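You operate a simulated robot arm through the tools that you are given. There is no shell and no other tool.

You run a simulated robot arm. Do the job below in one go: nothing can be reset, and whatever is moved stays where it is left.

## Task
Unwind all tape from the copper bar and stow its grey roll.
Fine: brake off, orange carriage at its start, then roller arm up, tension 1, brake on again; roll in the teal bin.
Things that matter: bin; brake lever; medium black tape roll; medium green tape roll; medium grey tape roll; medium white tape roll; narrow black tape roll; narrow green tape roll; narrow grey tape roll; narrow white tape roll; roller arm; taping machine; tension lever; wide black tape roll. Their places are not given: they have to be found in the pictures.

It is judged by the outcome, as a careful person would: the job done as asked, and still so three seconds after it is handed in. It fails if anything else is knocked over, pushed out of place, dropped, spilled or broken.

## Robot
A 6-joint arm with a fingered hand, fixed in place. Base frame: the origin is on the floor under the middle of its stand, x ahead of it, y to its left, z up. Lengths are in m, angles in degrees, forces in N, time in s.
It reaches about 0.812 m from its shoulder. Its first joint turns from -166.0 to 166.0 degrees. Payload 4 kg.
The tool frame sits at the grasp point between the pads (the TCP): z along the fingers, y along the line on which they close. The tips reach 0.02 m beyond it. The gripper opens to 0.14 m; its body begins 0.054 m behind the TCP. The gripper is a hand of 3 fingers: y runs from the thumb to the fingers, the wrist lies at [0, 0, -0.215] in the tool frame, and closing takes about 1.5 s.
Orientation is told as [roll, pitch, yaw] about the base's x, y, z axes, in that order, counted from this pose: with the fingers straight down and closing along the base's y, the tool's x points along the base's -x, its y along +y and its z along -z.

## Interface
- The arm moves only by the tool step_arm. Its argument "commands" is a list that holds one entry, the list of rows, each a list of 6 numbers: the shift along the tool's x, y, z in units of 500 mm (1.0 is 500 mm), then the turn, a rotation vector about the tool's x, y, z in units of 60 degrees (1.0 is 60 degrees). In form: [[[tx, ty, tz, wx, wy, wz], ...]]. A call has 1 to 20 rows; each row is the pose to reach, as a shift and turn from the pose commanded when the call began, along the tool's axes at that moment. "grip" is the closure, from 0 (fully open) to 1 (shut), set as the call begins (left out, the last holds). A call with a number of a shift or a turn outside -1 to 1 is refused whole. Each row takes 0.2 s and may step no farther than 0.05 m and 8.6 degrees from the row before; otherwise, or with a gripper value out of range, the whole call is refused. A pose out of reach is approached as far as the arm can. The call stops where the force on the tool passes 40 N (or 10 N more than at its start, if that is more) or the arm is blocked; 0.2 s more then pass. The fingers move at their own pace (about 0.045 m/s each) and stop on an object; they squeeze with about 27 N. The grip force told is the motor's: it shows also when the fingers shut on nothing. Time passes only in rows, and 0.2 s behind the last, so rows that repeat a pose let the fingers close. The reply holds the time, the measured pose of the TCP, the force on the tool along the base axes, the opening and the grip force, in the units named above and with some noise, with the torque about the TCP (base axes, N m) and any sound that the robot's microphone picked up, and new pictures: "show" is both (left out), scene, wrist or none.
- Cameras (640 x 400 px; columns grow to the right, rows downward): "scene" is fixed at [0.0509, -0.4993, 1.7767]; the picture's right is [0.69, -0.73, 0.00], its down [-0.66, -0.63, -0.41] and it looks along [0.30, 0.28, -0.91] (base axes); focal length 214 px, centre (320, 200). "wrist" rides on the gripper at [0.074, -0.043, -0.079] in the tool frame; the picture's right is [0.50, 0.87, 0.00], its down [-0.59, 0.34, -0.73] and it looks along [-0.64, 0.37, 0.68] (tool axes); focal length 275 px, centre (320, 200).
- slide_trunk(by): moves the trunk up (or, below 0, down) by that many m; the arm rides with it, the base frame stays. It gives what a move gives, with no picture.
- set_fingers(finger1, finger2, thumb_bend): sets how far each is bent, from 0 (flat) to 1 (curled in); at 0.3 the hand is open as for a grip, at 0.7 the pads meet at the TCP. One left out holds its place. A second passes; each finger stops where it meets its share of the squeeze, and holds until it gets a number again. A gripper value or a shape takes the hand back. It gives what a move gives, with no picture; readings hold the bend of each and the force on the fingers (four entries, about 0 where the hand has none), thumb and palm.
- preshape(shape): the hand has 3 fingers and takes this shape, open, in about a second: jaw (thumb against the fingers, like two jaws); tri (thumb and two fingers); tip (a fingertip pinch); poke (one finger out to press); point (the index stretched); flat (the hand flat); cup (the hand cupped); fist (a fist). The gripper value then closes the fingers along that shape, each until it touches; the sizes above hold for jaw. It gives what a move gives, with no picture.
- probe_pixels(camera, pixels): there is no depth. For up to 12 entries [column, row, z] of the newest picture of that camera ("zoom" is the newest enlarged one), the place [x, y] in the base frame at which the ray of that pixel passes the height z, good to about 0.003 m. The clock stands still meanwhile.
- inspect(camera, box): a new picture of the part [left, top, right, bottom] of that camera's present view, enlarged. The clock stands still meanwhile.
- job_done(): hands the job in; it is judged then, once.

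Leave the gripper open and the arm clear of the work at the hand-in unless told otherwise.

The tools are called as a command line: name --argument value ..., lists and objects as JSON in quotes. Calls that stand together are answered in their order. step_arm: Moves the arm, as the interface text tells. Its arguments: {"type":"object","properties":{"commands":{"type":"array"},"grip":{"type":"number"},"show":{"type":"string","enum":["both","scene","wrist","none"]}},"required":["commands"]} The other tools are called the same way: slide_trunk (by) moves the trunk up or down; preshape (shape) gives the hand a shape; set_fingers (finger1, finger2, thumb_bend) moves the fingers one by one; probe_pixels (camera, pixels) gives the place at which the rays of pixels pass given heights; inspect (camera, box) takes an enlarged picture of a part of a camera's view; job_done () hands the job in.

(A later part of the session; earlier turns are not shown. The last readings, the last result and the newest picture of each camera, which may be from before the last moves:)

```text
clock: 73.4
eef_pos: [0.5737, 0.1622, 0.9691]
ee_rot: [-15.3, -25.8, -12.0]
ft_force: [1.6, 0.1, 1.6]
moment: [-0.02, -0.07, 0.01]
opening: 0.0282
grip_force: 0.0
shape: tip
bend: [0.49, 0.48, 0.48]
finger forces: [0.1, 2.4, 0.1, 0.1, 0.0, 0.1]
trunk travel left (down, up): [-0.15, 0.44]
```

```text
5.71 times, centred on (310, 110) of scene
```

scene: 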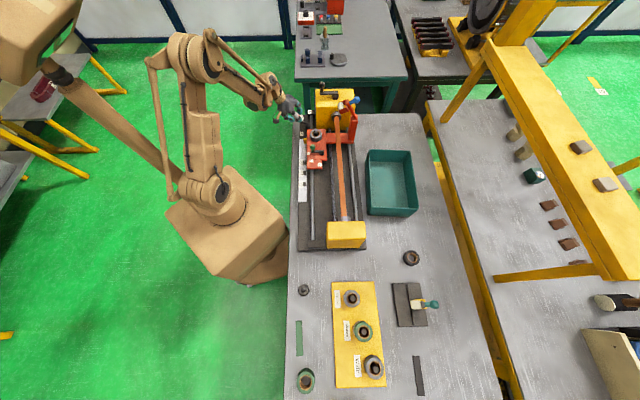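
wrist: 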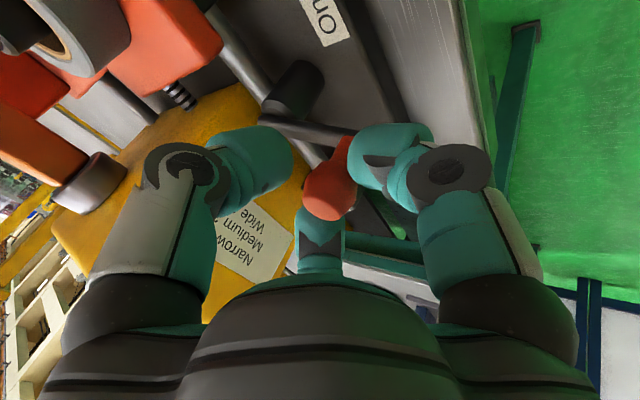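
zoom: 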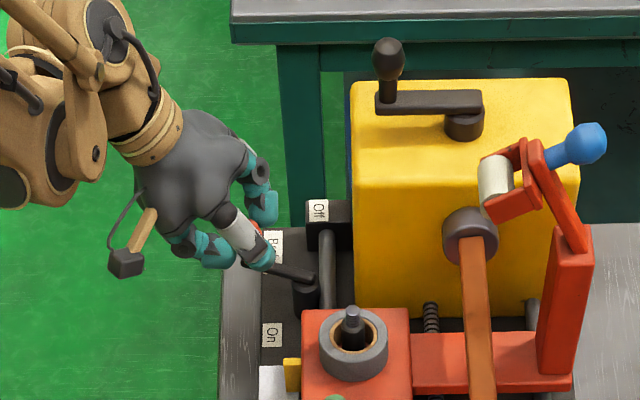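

The lever follows. I'll continue towards "On".

step_arm --commands '[[[0.013, -0.0137, -0.0026, 0, 0, 0], [0.0239, -0.0296, -0.0034, 0, 0, 0], [0.0323, -0.047, -0.0026, 0, 0, 0], [0.0377, -0.0652, 0, 0, 0, 0], [0.0403, -0.0837, 0.004, 0, 0, 0]]]'

inspect --camera "wrist" --box '[160, 50, 480, 250]'

inspect --camera "scene" --box '[280, 75, 340, 145]'

```text
clock: 74.6
eef_pos: [0.5443, 0.127, 0.9696]
ee_rot: [-15.2, -25.7, -12.0]
ft_force: [0.3, 0.3, 0.0]
moment: [0.02, -0.01, 0.02]
opening: 0.028
grip_force: 0.0
shape: tip
bend: [0.49, 0.49, 0.48]
finger forces: [0.1, 0.0, 0.0, 0.1, 0.0, 0.1]
trunk travel left (down, up): [-0.15, 0.44]
```

scene: 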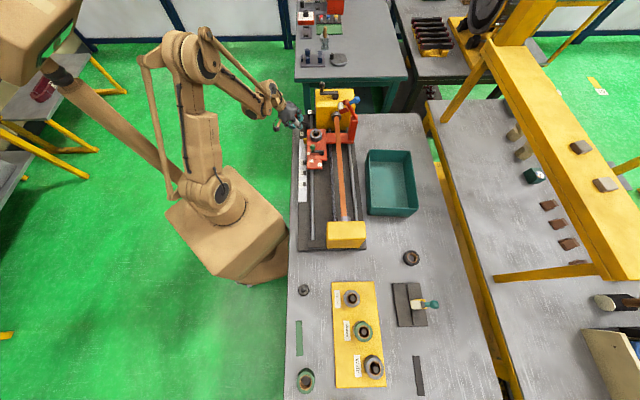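
wrist: 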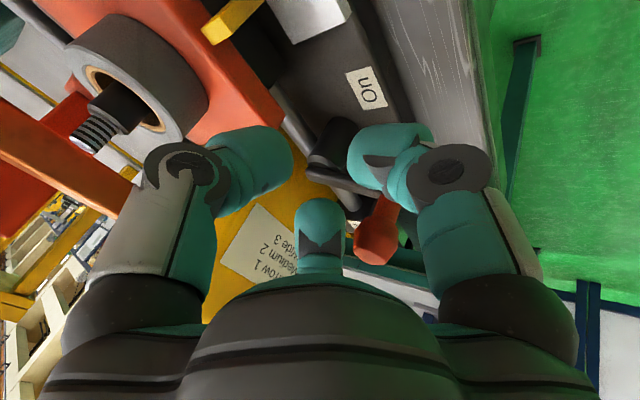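

```text
2.00 times, centred on (320, 150) of wrist
```

zoom: 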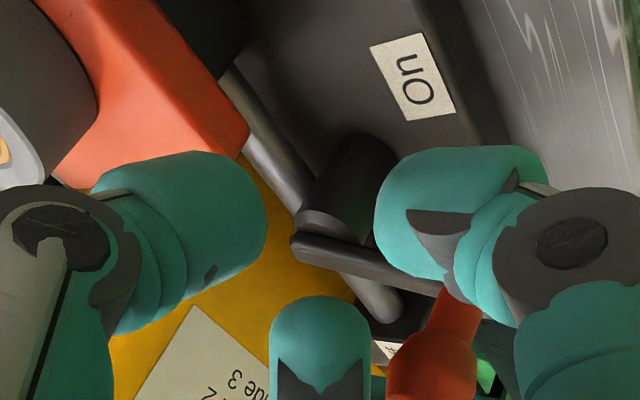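

```text
5.71 times, centred on (310, 110) of scene
```

zoom: 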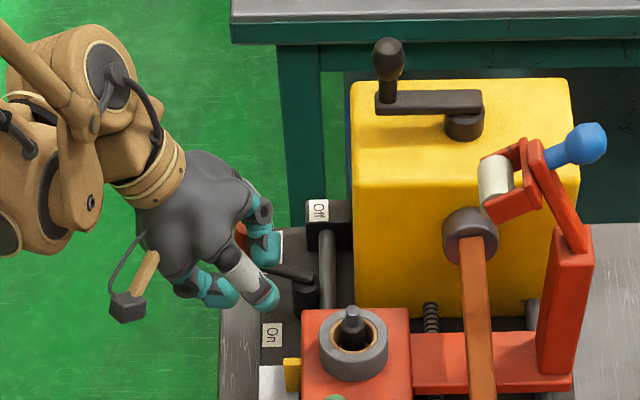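

The knob slipped out of the loose ring; the lever is still mid-way. I'll probe where the knob is now.

probe_pixels --camera "wrist" --pixels '[[377, 232, 0.97], [377, 245, 0.98], [385, 205, 0.945], [318, 172, 0.935], [325, 180, 0.935]]'

inspect --camera "scene" --box '[285, 105, 325, 145]'

```text
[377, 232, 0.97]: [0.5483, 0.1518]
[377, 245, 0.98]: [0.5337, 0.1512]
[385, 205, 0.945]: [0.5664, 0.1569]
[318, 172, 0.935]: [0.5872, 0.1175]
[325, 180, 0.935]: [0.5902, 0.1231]
```

```text
10.00 times, centred on (305, 125) of scene
```

zoom: 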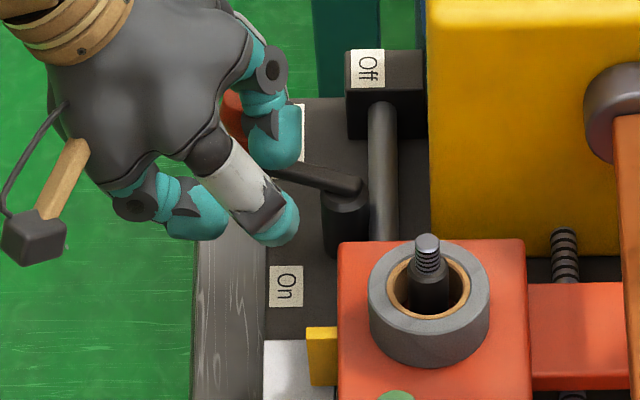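

The lever looks like its original angle. I'll rise clear and take a proper look at it.

step_arm --commands '[[[-0.03, -0.0175, -0.06, 0, 0, 0], [-0.06, -0.035, -0.12, 0, 0, 0], [-0.0866, -0.05, -0.1732, 0, 0, 0], [-0.1, -0.06, -0.21, -0.04, 0.0693, 0], [-0.11, -0.07, -0.24, -0.09, 0.1559, 0], [-0.11, -0.08, -0.26, -0.14, 0.2425, 0], [-0.11, -0.09, -0.27, -0.195, 0.3378, 0], [-0.11, -0.09, -0.27, -0.25, 0.433, 0]]]' --grip 0.5

inspect --camera "wrist" --box '[160, 0, 480, 200]'

inspect --camera "scene" --box '[285, 105, 325, 145]'

```text
clock: 76.4
eef_pos: [0.5297, 0.1221, 1.1228]
ee_rot: [0.9, 0.0, -15.2]
ft_force: [-0.4, -0.6, 0.1]
moment: [0.01, 0.04, -0.02]
opening: 0.0699
grip_force: 0.1
shape: tip
bend: [0.34, 0.34, 0.33]
finger forces: [0.1, 0.0, 0.0, 0.1, 0.0, 0.0]
trunk travel left (down, up): [-0.15, 0.44]
```

scene: 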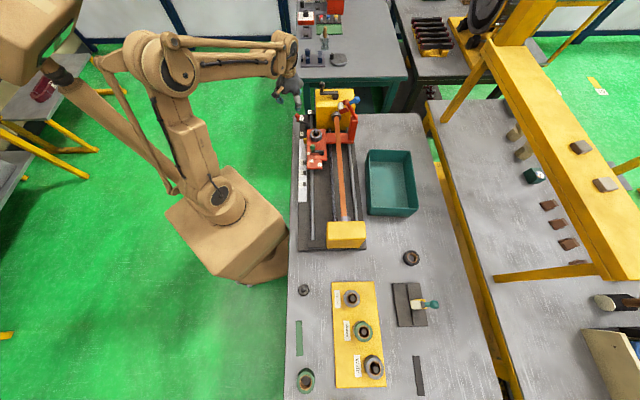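
wrist: 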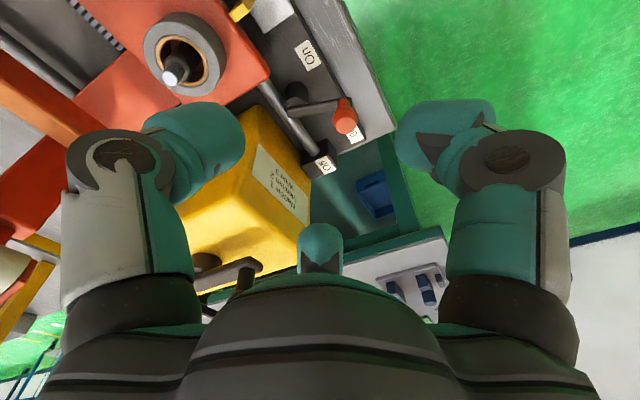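

```text
2.00 times, centred on (320, 100) of wrist
```

zoom: 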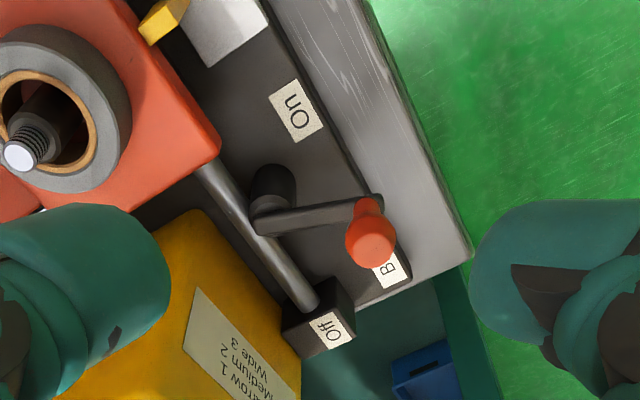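

```text
10.00 times, centred on (305, 125) of scene
```

zoom: 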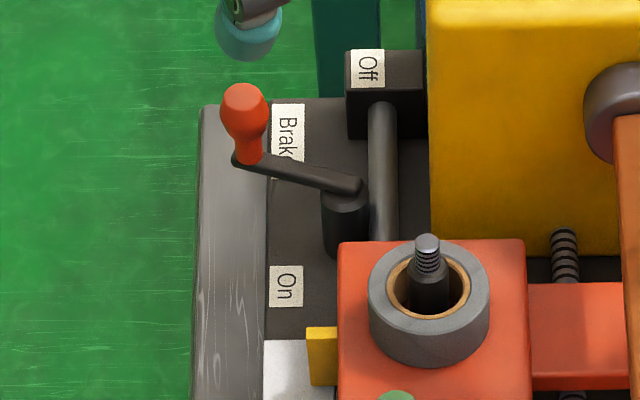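

The lever is exactly where it was originally. I'll check whether that's a stop by pushing the knob towards "On" with closed fingers from its far side.

step_arm --commands '[[[-0.032, 0.0333, 0, 0, 0, 0], [-0.0636, 0.0666, 0.0364, 0, 0, 0], [-0.0954, 0.1, 0.0728, 0, 0, 0], [-0.1272, 0.1333, 0.1092, 0, 0, 0], [-0.159, 0.1666, 0.1456, 0, 0, 0], [-0.159, 0.1666, 0.22, 0, 0, 0], [-0.159, 0.1666, 0.31, 0, 0, 0]]]' --grip 1.0

inspect --camera "wrist" --box '[160, 0, 480, 200]'

inspect --camera "scene" --box '[285, 85, 325, 135]'

```text
clock: 78.0
eef_pos: [0.6314, 0.1793, 0.9669]
ee_rot: [0.8, 0.0, -15.2]
ft_force: [0.0, -0.2, 0.3]
moment: [0.0, -0.01, -0.04]
opening: 0.0001
grip_force: 26.8
shape: tip
bend: [0.73, 0.73, 0.7]
finger forces: [0.1, 0.0, 0.0, 0.0, 0.1, 0.0]
trunk travel left (down, up): [-0.15, 0.44]
```

scene: 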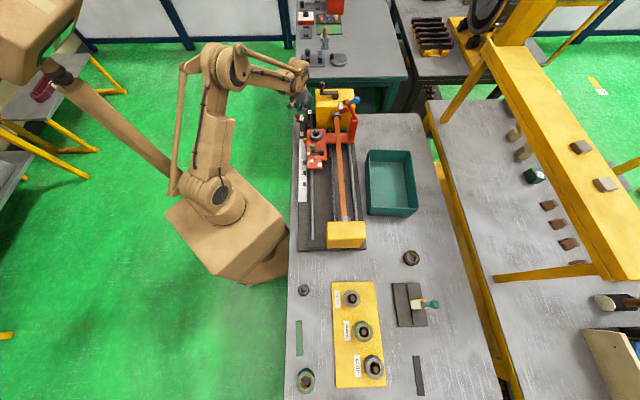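
wrist: 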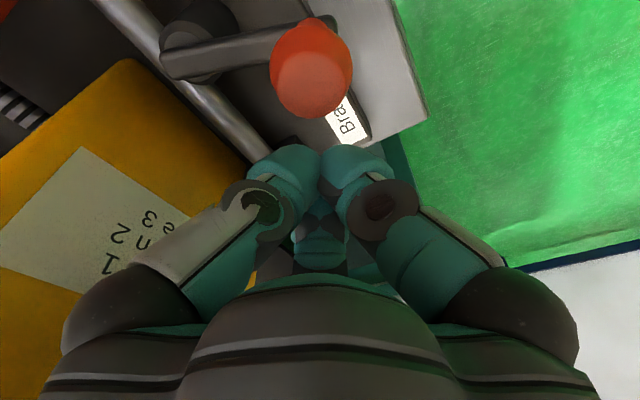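

```text
2.00 times, centred on (320, 100) of wrist
```

zoom: 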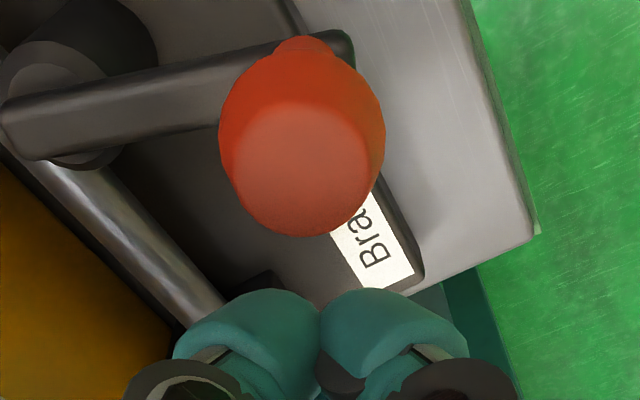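

```text
8.00 times, centred on (305, 110) of scene
```

zoom: 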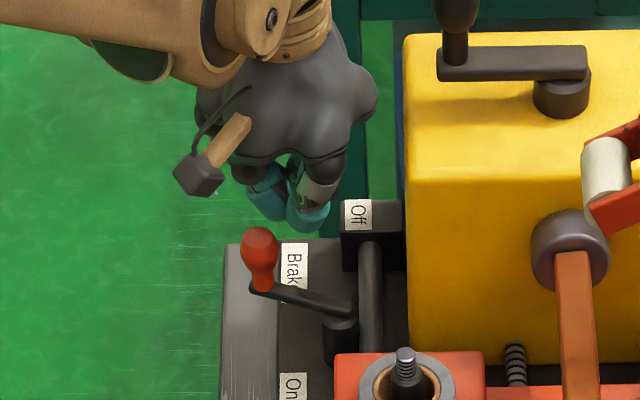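

I'll push along the tangent towards "On" with small steps; force will stop the motion if the lever is at its stop.

step_arm --commands '[[[0.0157, -0.0123, 0, 0, 0, 0], [0.0275, -0.0215, 0, 0, 0, 0], [0.0354, -0.0277, 0, 0, 0, 0], [0.0433, -0.0338, 0, 0, 0, 0], [0.0511, -0.04, 0, 0, 0, 0], [0.059, -0.0461, 0, 0, 0, 0]]]'

inspect --camera "scene" --box '[285, 85, 325, 135]'

```text
clock: 79.3
eef_pos: [0.6049, 0.1697, 0.9662]
ee_rot: [0.9, -0.4, -15.3]
ft_force: [29.9, 9.2, 6.7]
moment: [0.04, -0.16, 0.05]
opening: 0.0001
grip_force: 27.6
shape: tip
bend: [0.73, 0.73, 0.7]
finger forces: [0.0, 0.0, 0.0, 0.1, 63.1, 0.1]
trunk travel left (down, up): [-0.15, 0.44]
stopped in row 6: the force on the tool passed its limit at 46 N (the readings are from after the stop); the commanded pose is now the measured one
```

scene: 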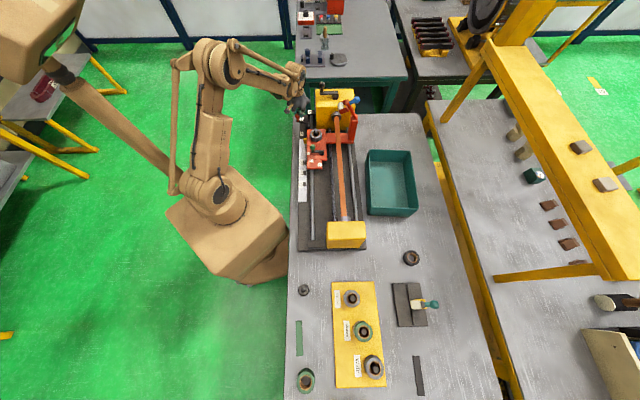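
wrist: 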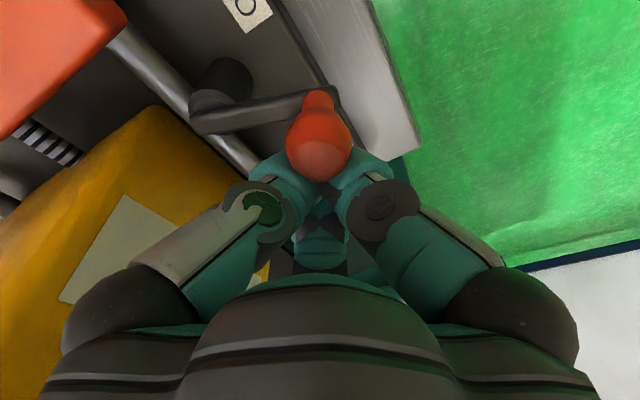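

```text
8.00 times, centred on (305, 110) of scene
```

zoom: 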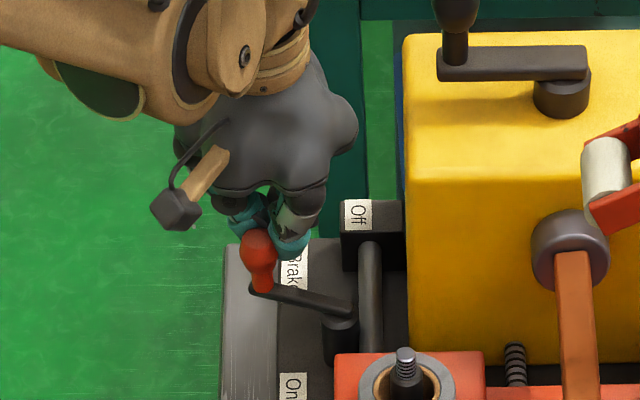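

46 N and no movement: the lever is at its On stop (its original angle). I'll back off, rise, and move above the grey roll on the carriage at about (0.56, 0.01).

step_arm --commands '[[[-0.0314, 0.0246, 0, 0, 0, 0], [-0.0314, 0.0246, -0.08, 0, 0, 0], [-0.0314, 0.0246, -0.17, 0, 0, 0], [-0.0314, 0.0246, -0.26, 0, 0, 0], [-0.0314, 0.0246, -0.35, 0, 0, 0], [-0.025, -0.05, -0.35, 0, 0, 0], [-0.018, -0.13, -0.35, 0, 0, 0], [-0.01, -0.21, -0.35, 0, 0, 0], [-0.003, -0.28, -0.35, 0, 0, 0], [0.0024, -0.3328, -0.33, 0, 0, 0]]]' --grip 0.42

inspect --camera "wrist" --box '[160, 0, 480, 200]'

inspect --camera "scene" --box '[290, 85, 370, 185]'

```text
clock: 81.5
eef_pos: [0.5522, 0.0052, 1.1304]
ee_rot: [1.0, -0.4, -15.3]
ft_force: [0.2, 0.1, 0.2]
moment: [0.01, 0.01, 0.0]
opening: 0.0809
grip_force: 0.0
shape: tip
bend: [0.31, 0.31, 0.3]
finger forces: [0.0, 0.0, 0.0, 0.1, 0.1, 0.0]
trunk travel left (down, up): [-0.15, 0.44]
```

scene: 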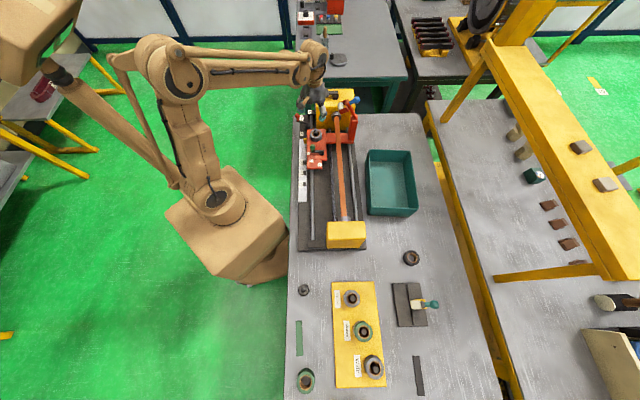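
wrist: 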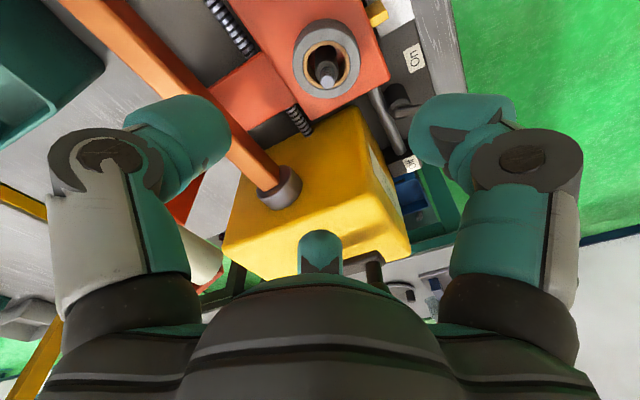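

```text
2.00 times, centred on (320, 100) of wrist
```

zoom: 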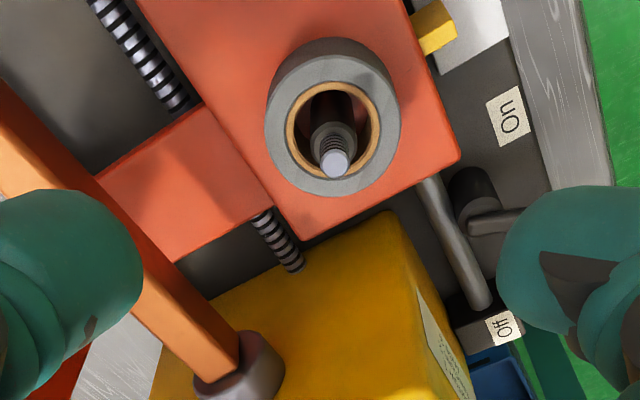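

```text
4.00 times, centred on (330, 135) of scene
```

zoom: 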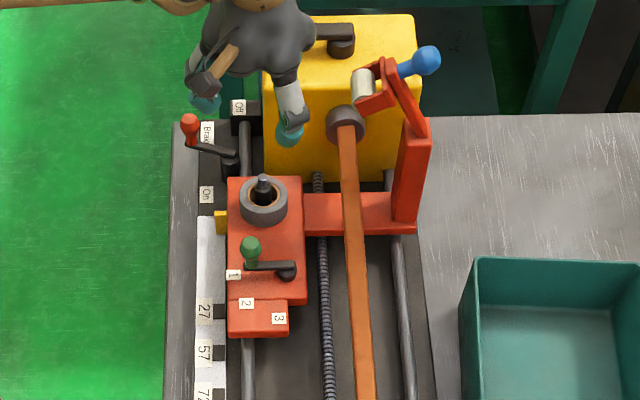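

All settings look right. I'll probe the roll's top centre (326.5,69) and pin tip (327.5,80) in this view.

probe_pixels --camera "wrist" --pixels '[[326.5, 69, 0.962], [326.5, 67, 0.965], [327.5, 81, 0.983], [292.5, 66, 0.962], [360, 66, 0.962], [326, 98, 0.962], [325, 18, 0.935]]'

probe_pixels --camera "scene" --pixels '[[315.9, 133.7, 0.962], [315.9, 130.3, 0.983]]'

```text
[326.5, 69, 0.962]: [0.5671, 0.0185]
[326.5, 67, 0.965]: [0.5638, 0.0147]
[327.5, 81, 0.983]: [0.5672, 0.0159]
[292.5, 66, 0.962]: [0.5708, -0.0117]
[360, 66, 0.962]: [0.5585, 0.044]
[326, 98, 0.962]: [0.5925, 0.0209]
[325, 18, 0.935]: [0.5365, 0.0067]
```

```text
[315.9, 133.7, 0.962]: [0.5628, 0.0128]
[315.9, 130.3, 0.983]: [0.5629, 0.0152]
```

Roll centre is at (0.565, 0.0155), diameter about 0.057. I'll align above it and descend to z 1.0 first, to check alignment.

step_arm --commands '[[[-0.0195, 0.0265, 0, 0, 0, 0], [-0.0195, 0.0265, 0.08, 0, 0, 0], [-0.0195, 0.0265, 0.16, 0, 0, 0], [-0.0195, 0.0265, 0.255, 0, 0, 0]]]'

inspect --camera "wrist" --box '[160, 50, 480, 250]'

inspect --camera "scene" --box '[290, 85, 370, 165]'

```text
clock: 82.5
eef_pos: [0.5708, 0.0189, 1.0023]
ee_rot: [1.0, -0.3, -15.2]
ft_force: [-0.2, 0.6, -1.3]
moment: [0.04, 0.03, 0.0]
opening: 0.0808
grip_force: 0.1
shape: tip
bend: [0.31, 0.31, 0.3]
finger forces: [0.0, 0.0, 0.0, 0.0, 0.0, 0.0]
trunk travel left (down, up): [-0.15, 0.44]
```

scene: 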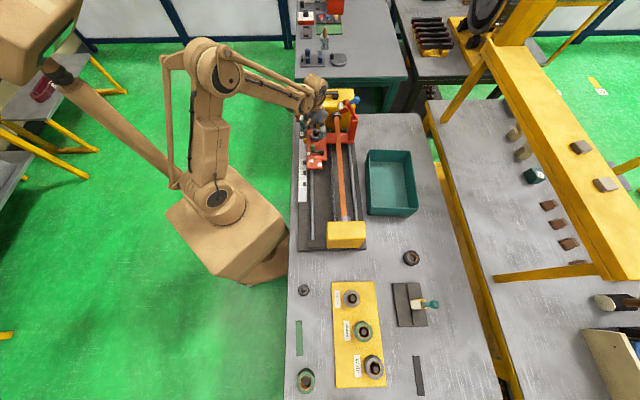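
wrist: 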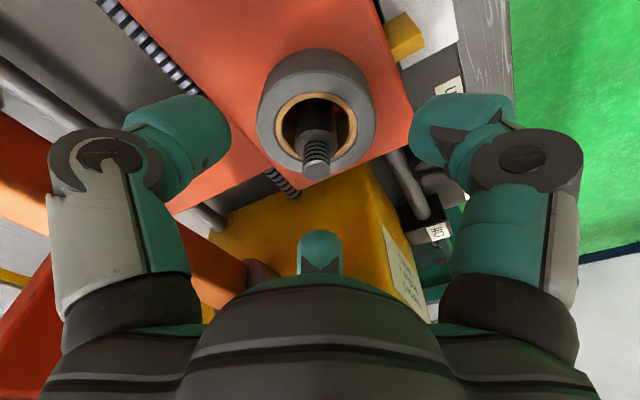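

```text
2.00 times, centred on (320, 150) of wrist
```

zoom: 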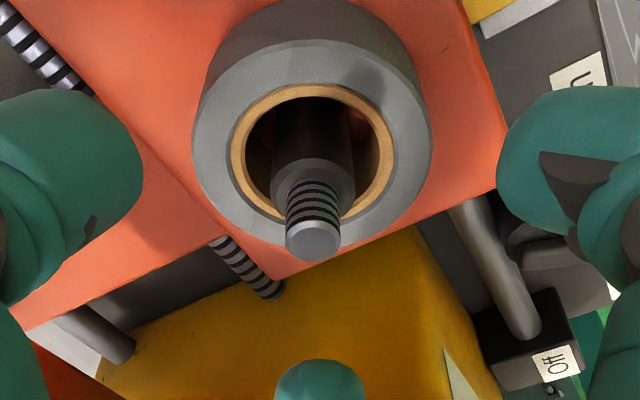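

```text
5.00 times, centred on (330, 125) of scene
```

zoom: 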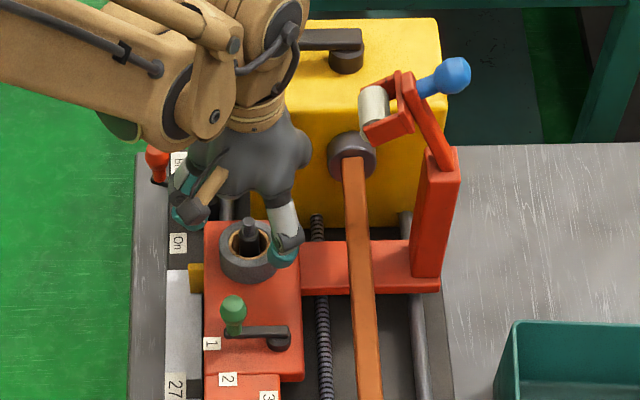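

probe_pixels --camera "wrist" --pixels '[[316, 123, 0.962], [316.5, 168, 0.985], [316.5, 168, 0.99], [315.5, 122, 0.965], [256, 120, 0.962], [376, 120, 0.962], [316, 172, 0.962], [316, 70, 0.962]]'

```text
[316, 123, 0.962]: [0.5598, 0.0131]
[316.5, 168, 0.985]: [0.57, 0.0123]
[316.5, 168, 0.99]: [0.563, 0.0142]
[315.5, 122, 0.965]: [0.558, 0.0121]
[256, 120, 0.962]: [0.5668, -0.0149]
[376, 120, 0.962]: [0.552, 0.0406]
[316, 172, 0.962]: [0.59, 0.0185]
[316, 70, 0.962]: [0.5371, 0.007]
```

Roll centre refined to about (0.562, 0.013). I'll shift by a few millimetres and descend so the fingertips surround the roll, TCP z 0.962.

step_arm --commands '[[[0.0095, -0.0109, 0, 0, 0, 0], [0.0095, -0.0109, 0.03, 0, 0, 0], [0.0095, -0.0109, 0.06, 0, 0, 0], [0.0095, -0.0109, 0.081, 0, 0, 0]]]'

inspect --camera "wrist" --box '[160, 50, 480, 250]'

inspect --camera "scene" --box '[290, 85, 370, 165]'

```text
clock: 83.5
eef_pos: [0.564, 0.0143, 0.962]
ee_rot: [1.0, -0.3, -15.2]
ft_force: [0.4, 0.1, 0.8]
moment: [0.03, -0.01, 0.01]
opening: 0.0809
grip_force: 0.1
shape: tip
bend: [0.31, 0.31, 0.3]
finger forces: [0.0, 0.0, 0.0, 0.0, 0.0, 0.0]
trunk travel left (down, up): [-0.15, 0.44]
```

scene: 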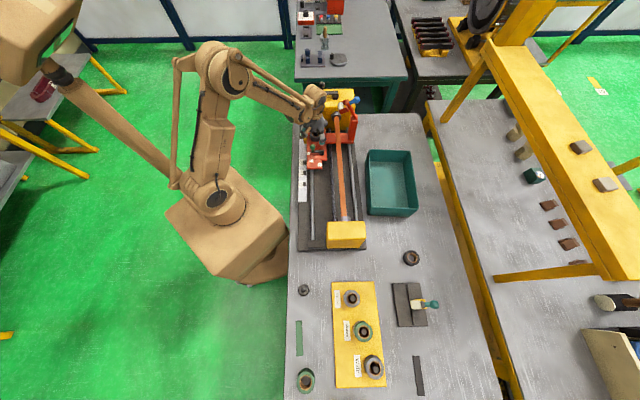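
wrist: 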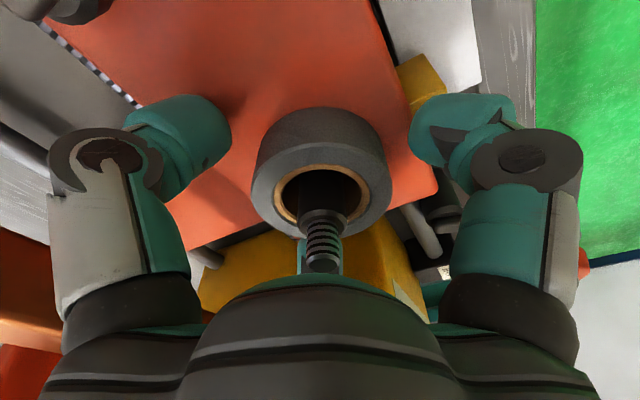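

```text
2.00 times, centred on (320, 150) of wrist
```

zoom: 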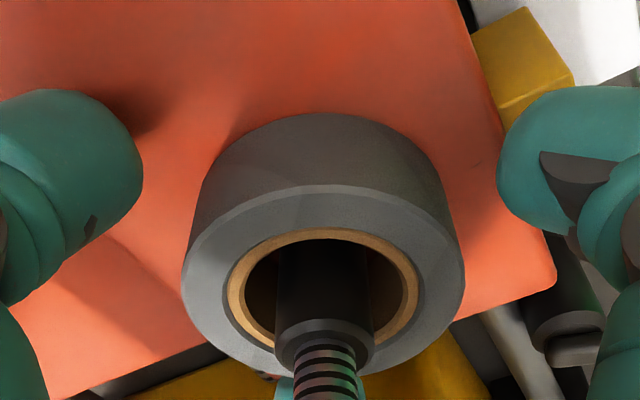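

```text
5.00 times, centred on (330, 125) of scene
```

zoom: 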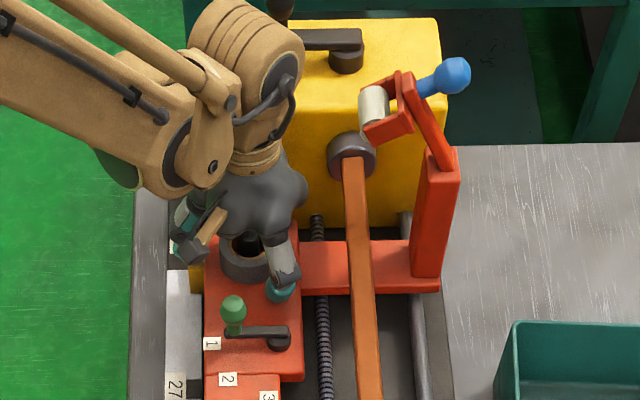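

The fingers surround the roll. I'll centre by 4 mm and close on it.

step_arm --commands '[[[0.006, -0.003, 0, 0, 0, 0], [0.006, -0.003, 0, 0, 0, 0], [0.006, -0.003, 0, 0, 0, 0], [0.006, -0.003, 0, 0, 0, 0], [0.006, -0.003, 0, 0, 0, 0]]]' --grip 1.0

inspect --camera "wrist" --box '[160, 50, 480, 250]'

```text
clock: 84.7
eef_pos: [0.5591, 0.0135, 0.9637]
ee_rot: [1.0, -0.3, -15.2]
ft_force: [1.0, 0.8, 0.2]
moment: [0.01, -0.03, -0.01]
opening: 0.0529
grip_force: 27.6
shape: tip
bend: [0.39, 0.39, 0.39]
finger forces: [23.4, 24.1, 0.0, 0.0, 23.9, 0.0]
trunk travel left (down, up): [-0.15, 0.44]
```

scene: 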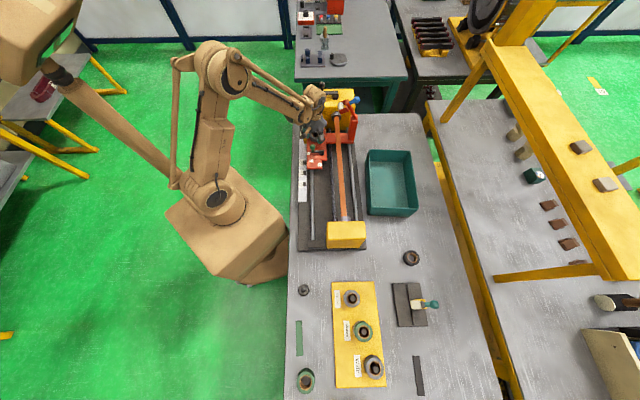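
wrist: 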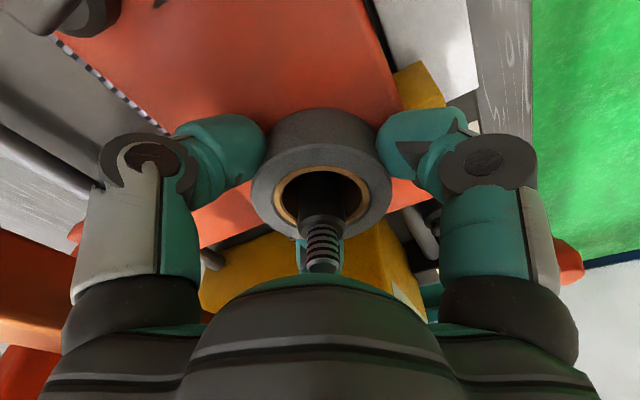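

```text
2.00 times, centred on (320, 150) of wrist
```

zoom: 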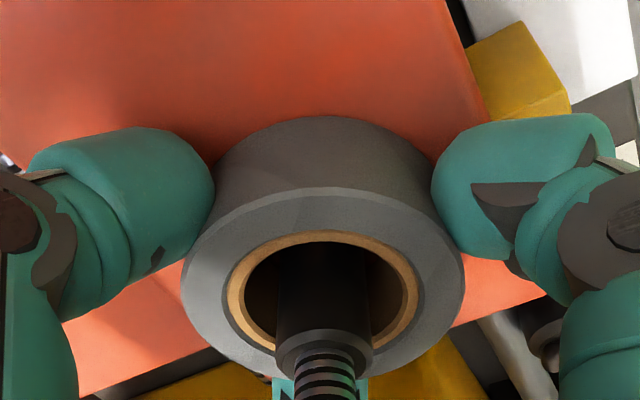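

Gripped evenly (about 24 N each). I'll lift straight up off the pin, slowly.

step_arm --commands '[[[0, 0, -0.02, 0, 0, 0], [0, 0, -0.05, 0, 0, 0], [0, 0, -0.08, 0, 0, 0], [0, 0, -0.12, 0, 0, 0], [0, 0, -0.17, 0, 0, 0], [0, 0, -0.22, 0, 0, 0], [0, 0, -0.28, 0, 0, 0]]]'

inspect --camera "wrist" --box '[160, 50, 480, 250]'

inspect --camera "scene" --box '[290, 75, 370, 175]'

```text
clock: 86.3
eef_pos: [0.5583, 0.0119, 1.104]
ee_rot: [1.0, -0.3, -15.2]
ft_force: [-0.1, 0.6, -1.4]
moment: [-0.01, 0.0, 0.03]
opening: 0.053
grip_force: 27.1
shape: tip
bend: [0.39, 0.39, 0.39]
finger forces: [23.4, 24.2, 0.0, 0.1, 23.7, 0.1]
trunk travel left (down, up): [-0.15, 0.44]
```

scene: 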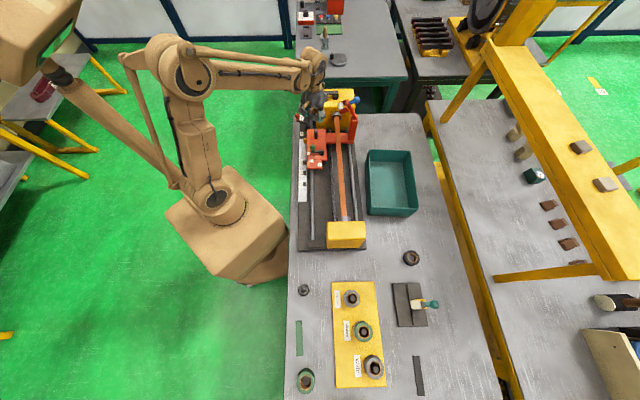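
wrist: 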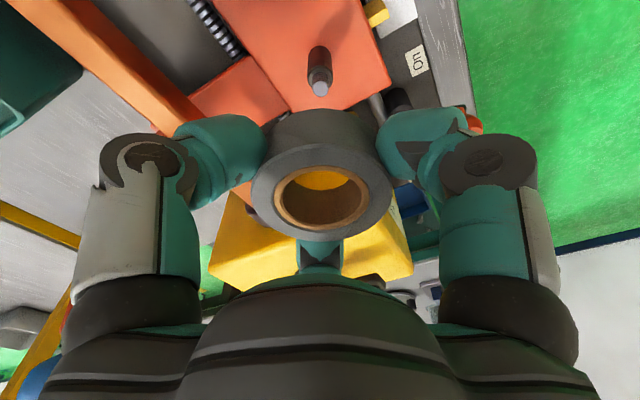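

```text
2.00 times, centred on (320, 150) of wrist
```

zoom: 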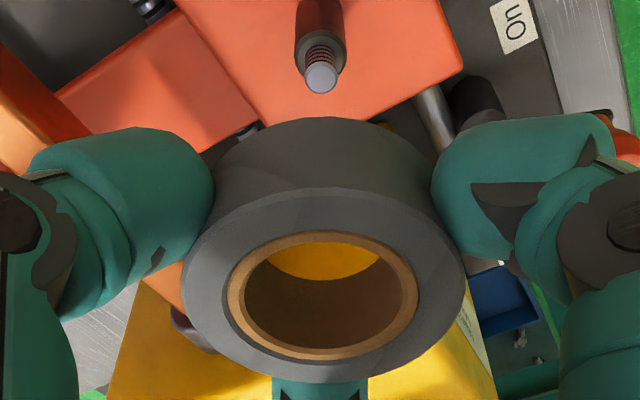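

```text
4.00 times, centred on (330, 125) of scene
```

zoom: 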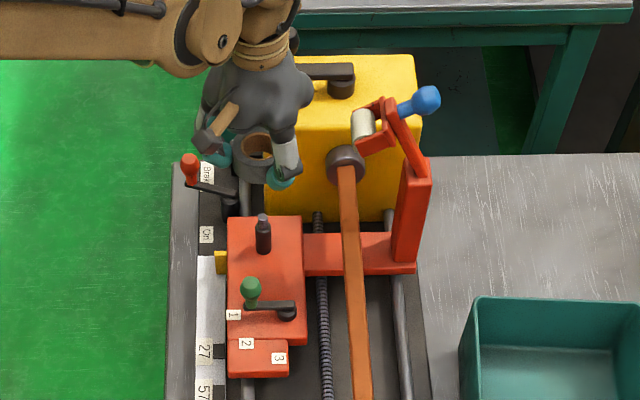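

The roll is off the pin. Now I'll look at the bin to place it.

inspect --camera "scene" --box '[350, 135, 430, 225]'

```text
4.44 times, centred on (390, 180) of scene
```

zoom: 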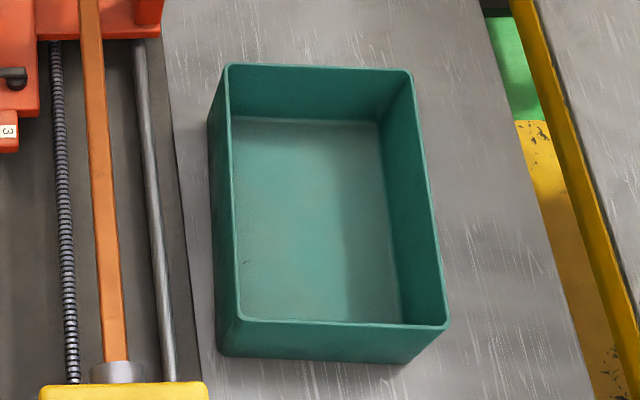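

probe_pixels --camera "scene" --pixels '[[367.5, 214.9, 0.87], [409.1, 216.7, 0.87], [370.9, 207, 0.93], [370.9, 207, 0.95], [370.9, 207, 0.97], [418.2, 208.2, 0.95], [369.3, 150.3, 0.95], [410.3, 151.2, 0.95], [370.2, 161.3, 0.875], [403.5, 162.4, 0.875]]'

```text
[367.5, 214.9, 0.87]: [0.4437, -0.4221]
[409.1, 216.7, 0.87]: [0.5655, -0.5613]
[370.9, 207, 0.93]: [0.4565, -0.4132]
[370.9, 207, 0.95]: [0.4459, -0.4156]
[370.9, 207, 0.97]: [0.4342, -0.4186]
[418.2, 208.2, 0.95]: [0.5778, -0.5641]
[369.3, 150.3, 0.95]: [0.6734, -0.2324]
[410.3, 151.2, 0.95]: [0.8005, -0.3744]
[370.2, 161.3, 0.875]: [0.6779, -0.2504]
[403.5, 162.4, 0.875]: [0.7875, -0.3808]
```

Bin rim is at about z 0.95, interior about 0.19 by 0.28 m, centred near (0.617,-0.404). I'll carry the roll first along the machine, then across over the bar to above the bin.

step_arm --commands '[[[0.0417, -0.0722, -0.02, 0, 0, 0], [0.0833, -0.1443, -0.04, 0, 0, 0], [0.125, -0.2165, -0.06, 0, 0, 0], [0.1667, -0.2887, -0.06, 0, 0, 0], [0.2083, -0.3608, -0.06, 0, 0, 0], [0.25, -0.433, -0.06, 0, 0, 0], [0.1773, -0.475, -0.06, 0, 0, 0], [0.1045, -0.517, -0.06, 0, 0, 0], [0.0318, -0.559, -0.06, 0, 0, 0], [-0.041, -0.601, -0.06, 0, 0, 0], [-0.1138, -0.643, -0.06, 0, 0, 0], [-0.1865, -0.685, -0.06, 0, 0, 0], [-0.2593, -0.727, -0.06, 0, 0, 0], [-0.332, -0.769, -0.06, 0, 0, 0]]]'

inspect --camera "wrist" --box '[100, 0, 540, 275]'

```text
clock: 89.3
eef_pos: [0.6173, -0.4034, 1.1259]
ee_rot: [1.0, -0.3, -15.3]
ft_force: [-0.6, 1.0, -0.4]
moment: [0.0, -0.01, 0.01]
opening: 0.0527
grip_force: 26.9
shape: tip
bend: [0.39, 0.39, 0.39]
finger forces: [23.4, 24.4, 0.0, 0.0, 23.8, 0.0]
trunk travel left (down, up): [-0.15, 0.44]
```

scene: 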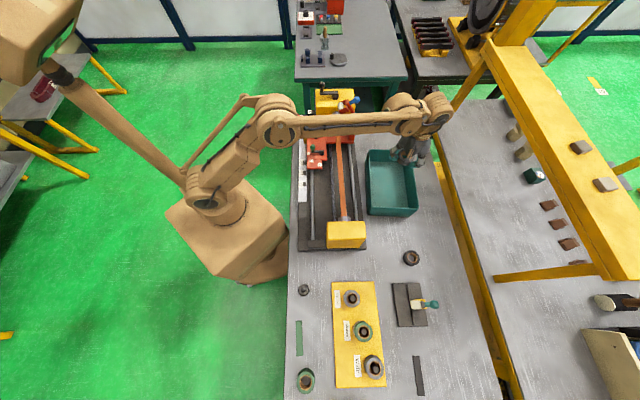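
wrist: 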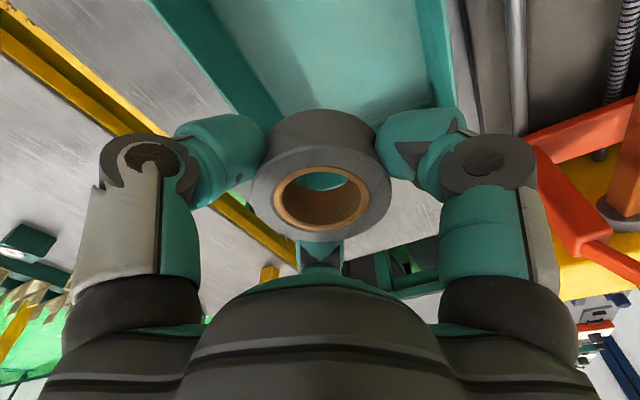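

```text
1.45 times, centred on (320, 138) of wrist
```

zoom: 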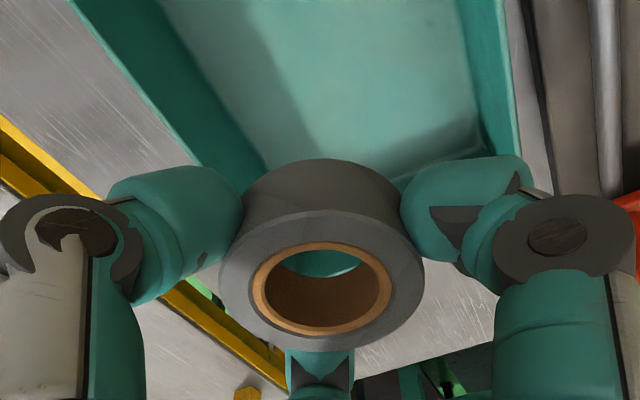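

The roll is above the bin's middle. I'll lower it inside to TCP z 0.92.

step_arm --commands '[[[0, 0, 0.07, 0, 0, 0], [0, 0, 0.14, 0, 0, 0], [0, 0, 0.21, 0, 0, 0], [0, 0, 0.28, 0, 0, 0], [0, 0, 0.34, 0, 0, 0], [0, 0, 0.38, 0, 0, 0], [0, 0, 0.412, 0, 0, 0]]]'

inspect --camera "scene" --box '[340, 85, 440, 225]'

```text
clock: 90.9
eef_pos: [0.6185, -0.4012, 0.9208]
ee_rot: [1.0, -0.3, -15.2]
ft_force: [-0.4, 0.3, -1.0]
moment: [-0.03, -0.01, 0.0]
opening: 0.0525
grip_force: 27.1
shape: tip
bend: [0.39, 0.39, 0.39]
finger forces: [23.3, 24.5, 0.0, 0.1, 23.8, 0.1]
trunk travel left (down, up): [-0.15, 0.44]
```

scene: 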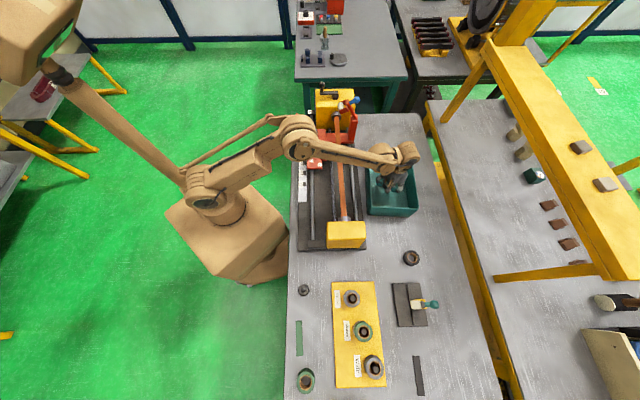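
wrist: 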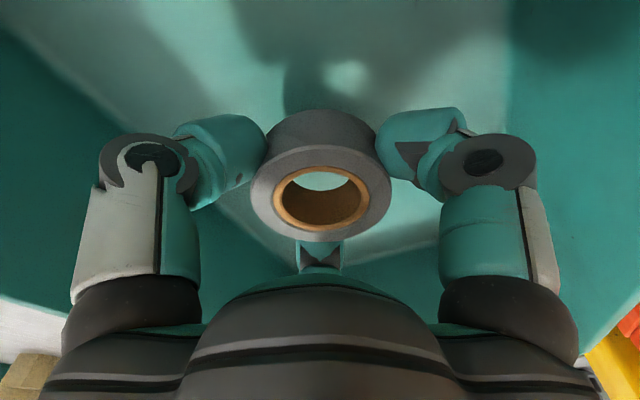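

```text
2.86 times, centred on (390, 155) of scene
```

zoom: 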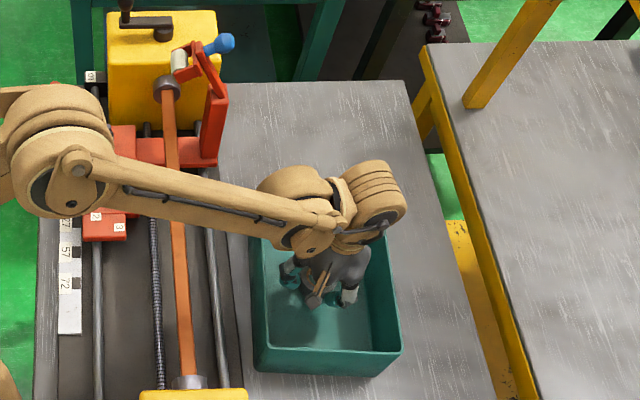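

Inside the bin. I'll lower in 3 mm steps until the roll touches the floor.

step_arm --commands '[[[0, 0, 0.006, 0, 0, 0], [0, 0, 0.012, 0, 0, 0], [0, 0, 0.018, 0, 0, 0], [0, 0, 0.024, 0, 0, 0]]]' --show "wrist"

```text
clock: 91.9
eef_pos: [0.6181, -0.4007, 0.9088]
ee_rot: [1.1, -0.3, -15.2]
ft_force: [-0.3, 1.0, -1.1]
moment: [0.01, -0.04, -0.01]
opening: 0.0524
grip_force: 27.3
shape: tip
bend: [0.39, 0.39, 0.39]
finger forces: [23.3, 24.4, 0.0, 0.1, 23.6, 0.1]
trunk travel left (down, up): [-0.15, 0.44]
```

wrist: 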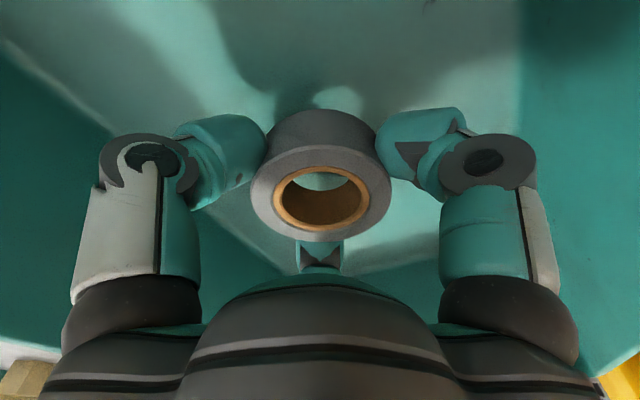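

step_arm --commands '[[[0, 0, 0.006, 0, 0, 0], [0, 0, 0.012, 0, 0, 0], [0, 0, 0.018, 0, 0, 0], [0, 0, 0.024, 0, 0, 0]]]' --show "wrist"

```text
clock: 92.9
eef_pos: [0.6184, -0.4007, 0.8969]
ee_rot: [0.9, -0.3, -15.2]
ft_force: [0.6, 0.7, -0.5]
moment: [0.02, -0.01, 0.01]
opening: 0.0528
grip_force: 27.3
shape: tip
bend: [0.39, 0.39, 0.39]
finger forces: [23.4, 24.3, 0.0, 0.0, 23.6, 0.0]
trunk travel left (down, up): [-0.15, 0.44]
```

wrist: 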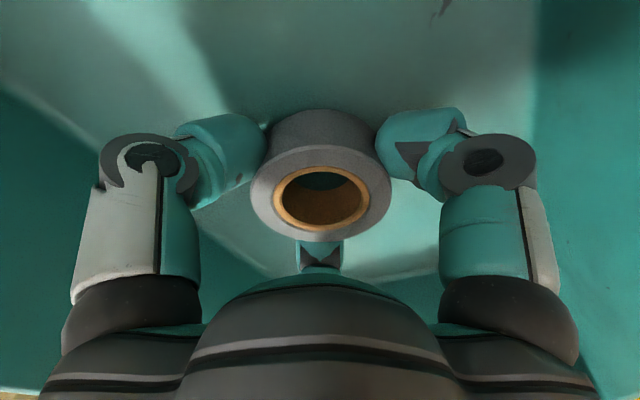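

step_arm --commands '[[[0, 0, 0.005, 0, 0, 0], [0, 0, 0.01, 0, 0, 0], [0, 0, 0.015, 0, 0, 0], [0, 0, 0.02, 0, 0, 0]]]' --show "wrist"

```text
clock: 93.9
eef_pos: [0.6194, -0.3992, 0.8894]
ee_rot: [0.9, -0.4, -15.2]
ft_force: [5.0, -2.1, 19.0]
moment: [-0.16, -0.05, 0.04]
opening: 0.0533
grip_force: 27.0
shape: tip
bend: [0.39, 0.39, 0.39]
finger forces: [25.3, 27.8, 0.0, 0.0, 30.1, 0.0]
trunk travel left (down, up): [-0.15, 0.44]
```

wrist: 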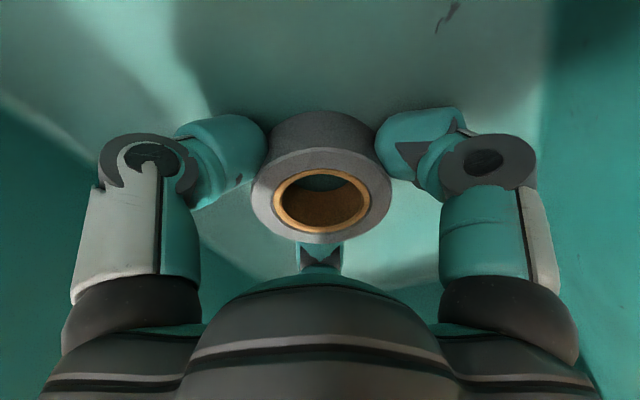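

The roll rests on the bin floor (19 N upward). I'll ease up 1 mm and open the fingers, then rise straight out.

step_arm --commands '[[[0, 0, -0.003, 0, 0, 0]]]' --show "none"

step_arm --commands '[[[0, 0, 0, 0, 0, 0], [0, 0, 0, 0, 0, 0], [0, 0, 0, 0, 0, 0], [0, 0, 0, 0, 0, 0]]]' --grip 0.42

```text
clock: 94.3
eef_pos: [0.6186, -0.4001, 0.8898]
ee_rot: [1.0, -0.5, -15.2]
ft_force: [5.1, -3.7, 15.2]
moment: [-0.19, -0.04, 0.08]
opening: 0.0533
grip_force: 27.4
shape: tip
bend: [0.39, 0.39, 0.39]
finger forces: [24.9, 27.9, 0.0, 0.0, 29.9, 0.1]
trunk travel left (down, up): [-0.15, 0.44]
```

```text
clock: 95.3
eef_pos: [0.618, -0.3997, 0.8882]
ee_rot: [1.1, -0.2, -15.3]
ft_force: [0.1, -0.3, 0.8]
moment: [0.02, 0.0, 0.01]
opening: 0.0807
grip_force: 0.0
shape: tip
bend: [0.31, 0.31, 0.3]
finger forces: [0.1, 0.1, 0.0, 0.1, 0.1, 0.0]
trunk travel left (down, up): [-0.15, 0.44]
```

scene: 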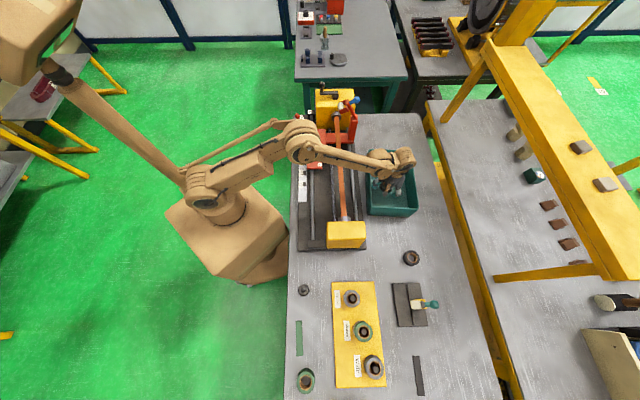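
wrist: 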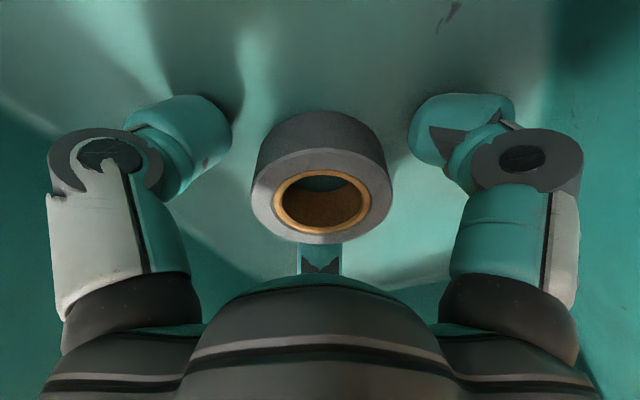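

The roll stands free on the bin floor. I'll rise straight out of the bin.

step_arm --commands '[[[0, 0, -0.04, 0, 0, 0], [0, 0, -0.1, 0, 0, 0], [0, 0, -0.18, 0, 0, 0], [0, 0, -0.26, 0, 0, 0], [0, 0, -0.34, 0, 0, 0], [0, 0, -0.42, 0, 0, 0], [0, 0, -0.5, 0, 0, 0], [0, 0, -0.58, 0, 0, 0]]]'

inspect --camera "scene" --box '[350, 120, 430, 220]'

```text
clock: 97.1
eef_pos: [0.6161, -0.405, 1.1809]
ee_rot: [1.0, -0.3, -15.2]
ft_force: [0.7, -0.1, -1.1]
moment: [-0.01, -0.04, -0.03]
opening: 0.081
grip_force: 0.1
shape: tip
bend: [0.31, 0.31, 0.3]
finger forces: [0.0, 0.1, 0.0, 0.0, 0.0, 0.0]
trunk travel left (down, up): [-0.15, 0.44]
```

scene: 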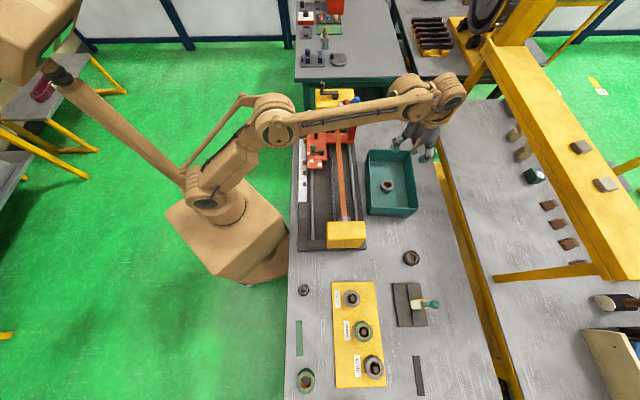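
wrist: 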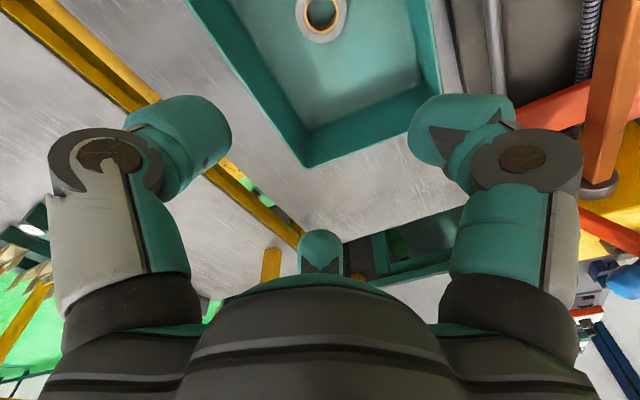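

```text
4.00 times, centred on (390, 170) of scene
```

zoom: 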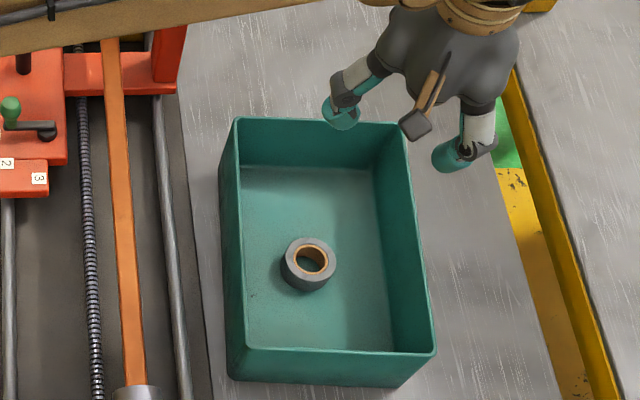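

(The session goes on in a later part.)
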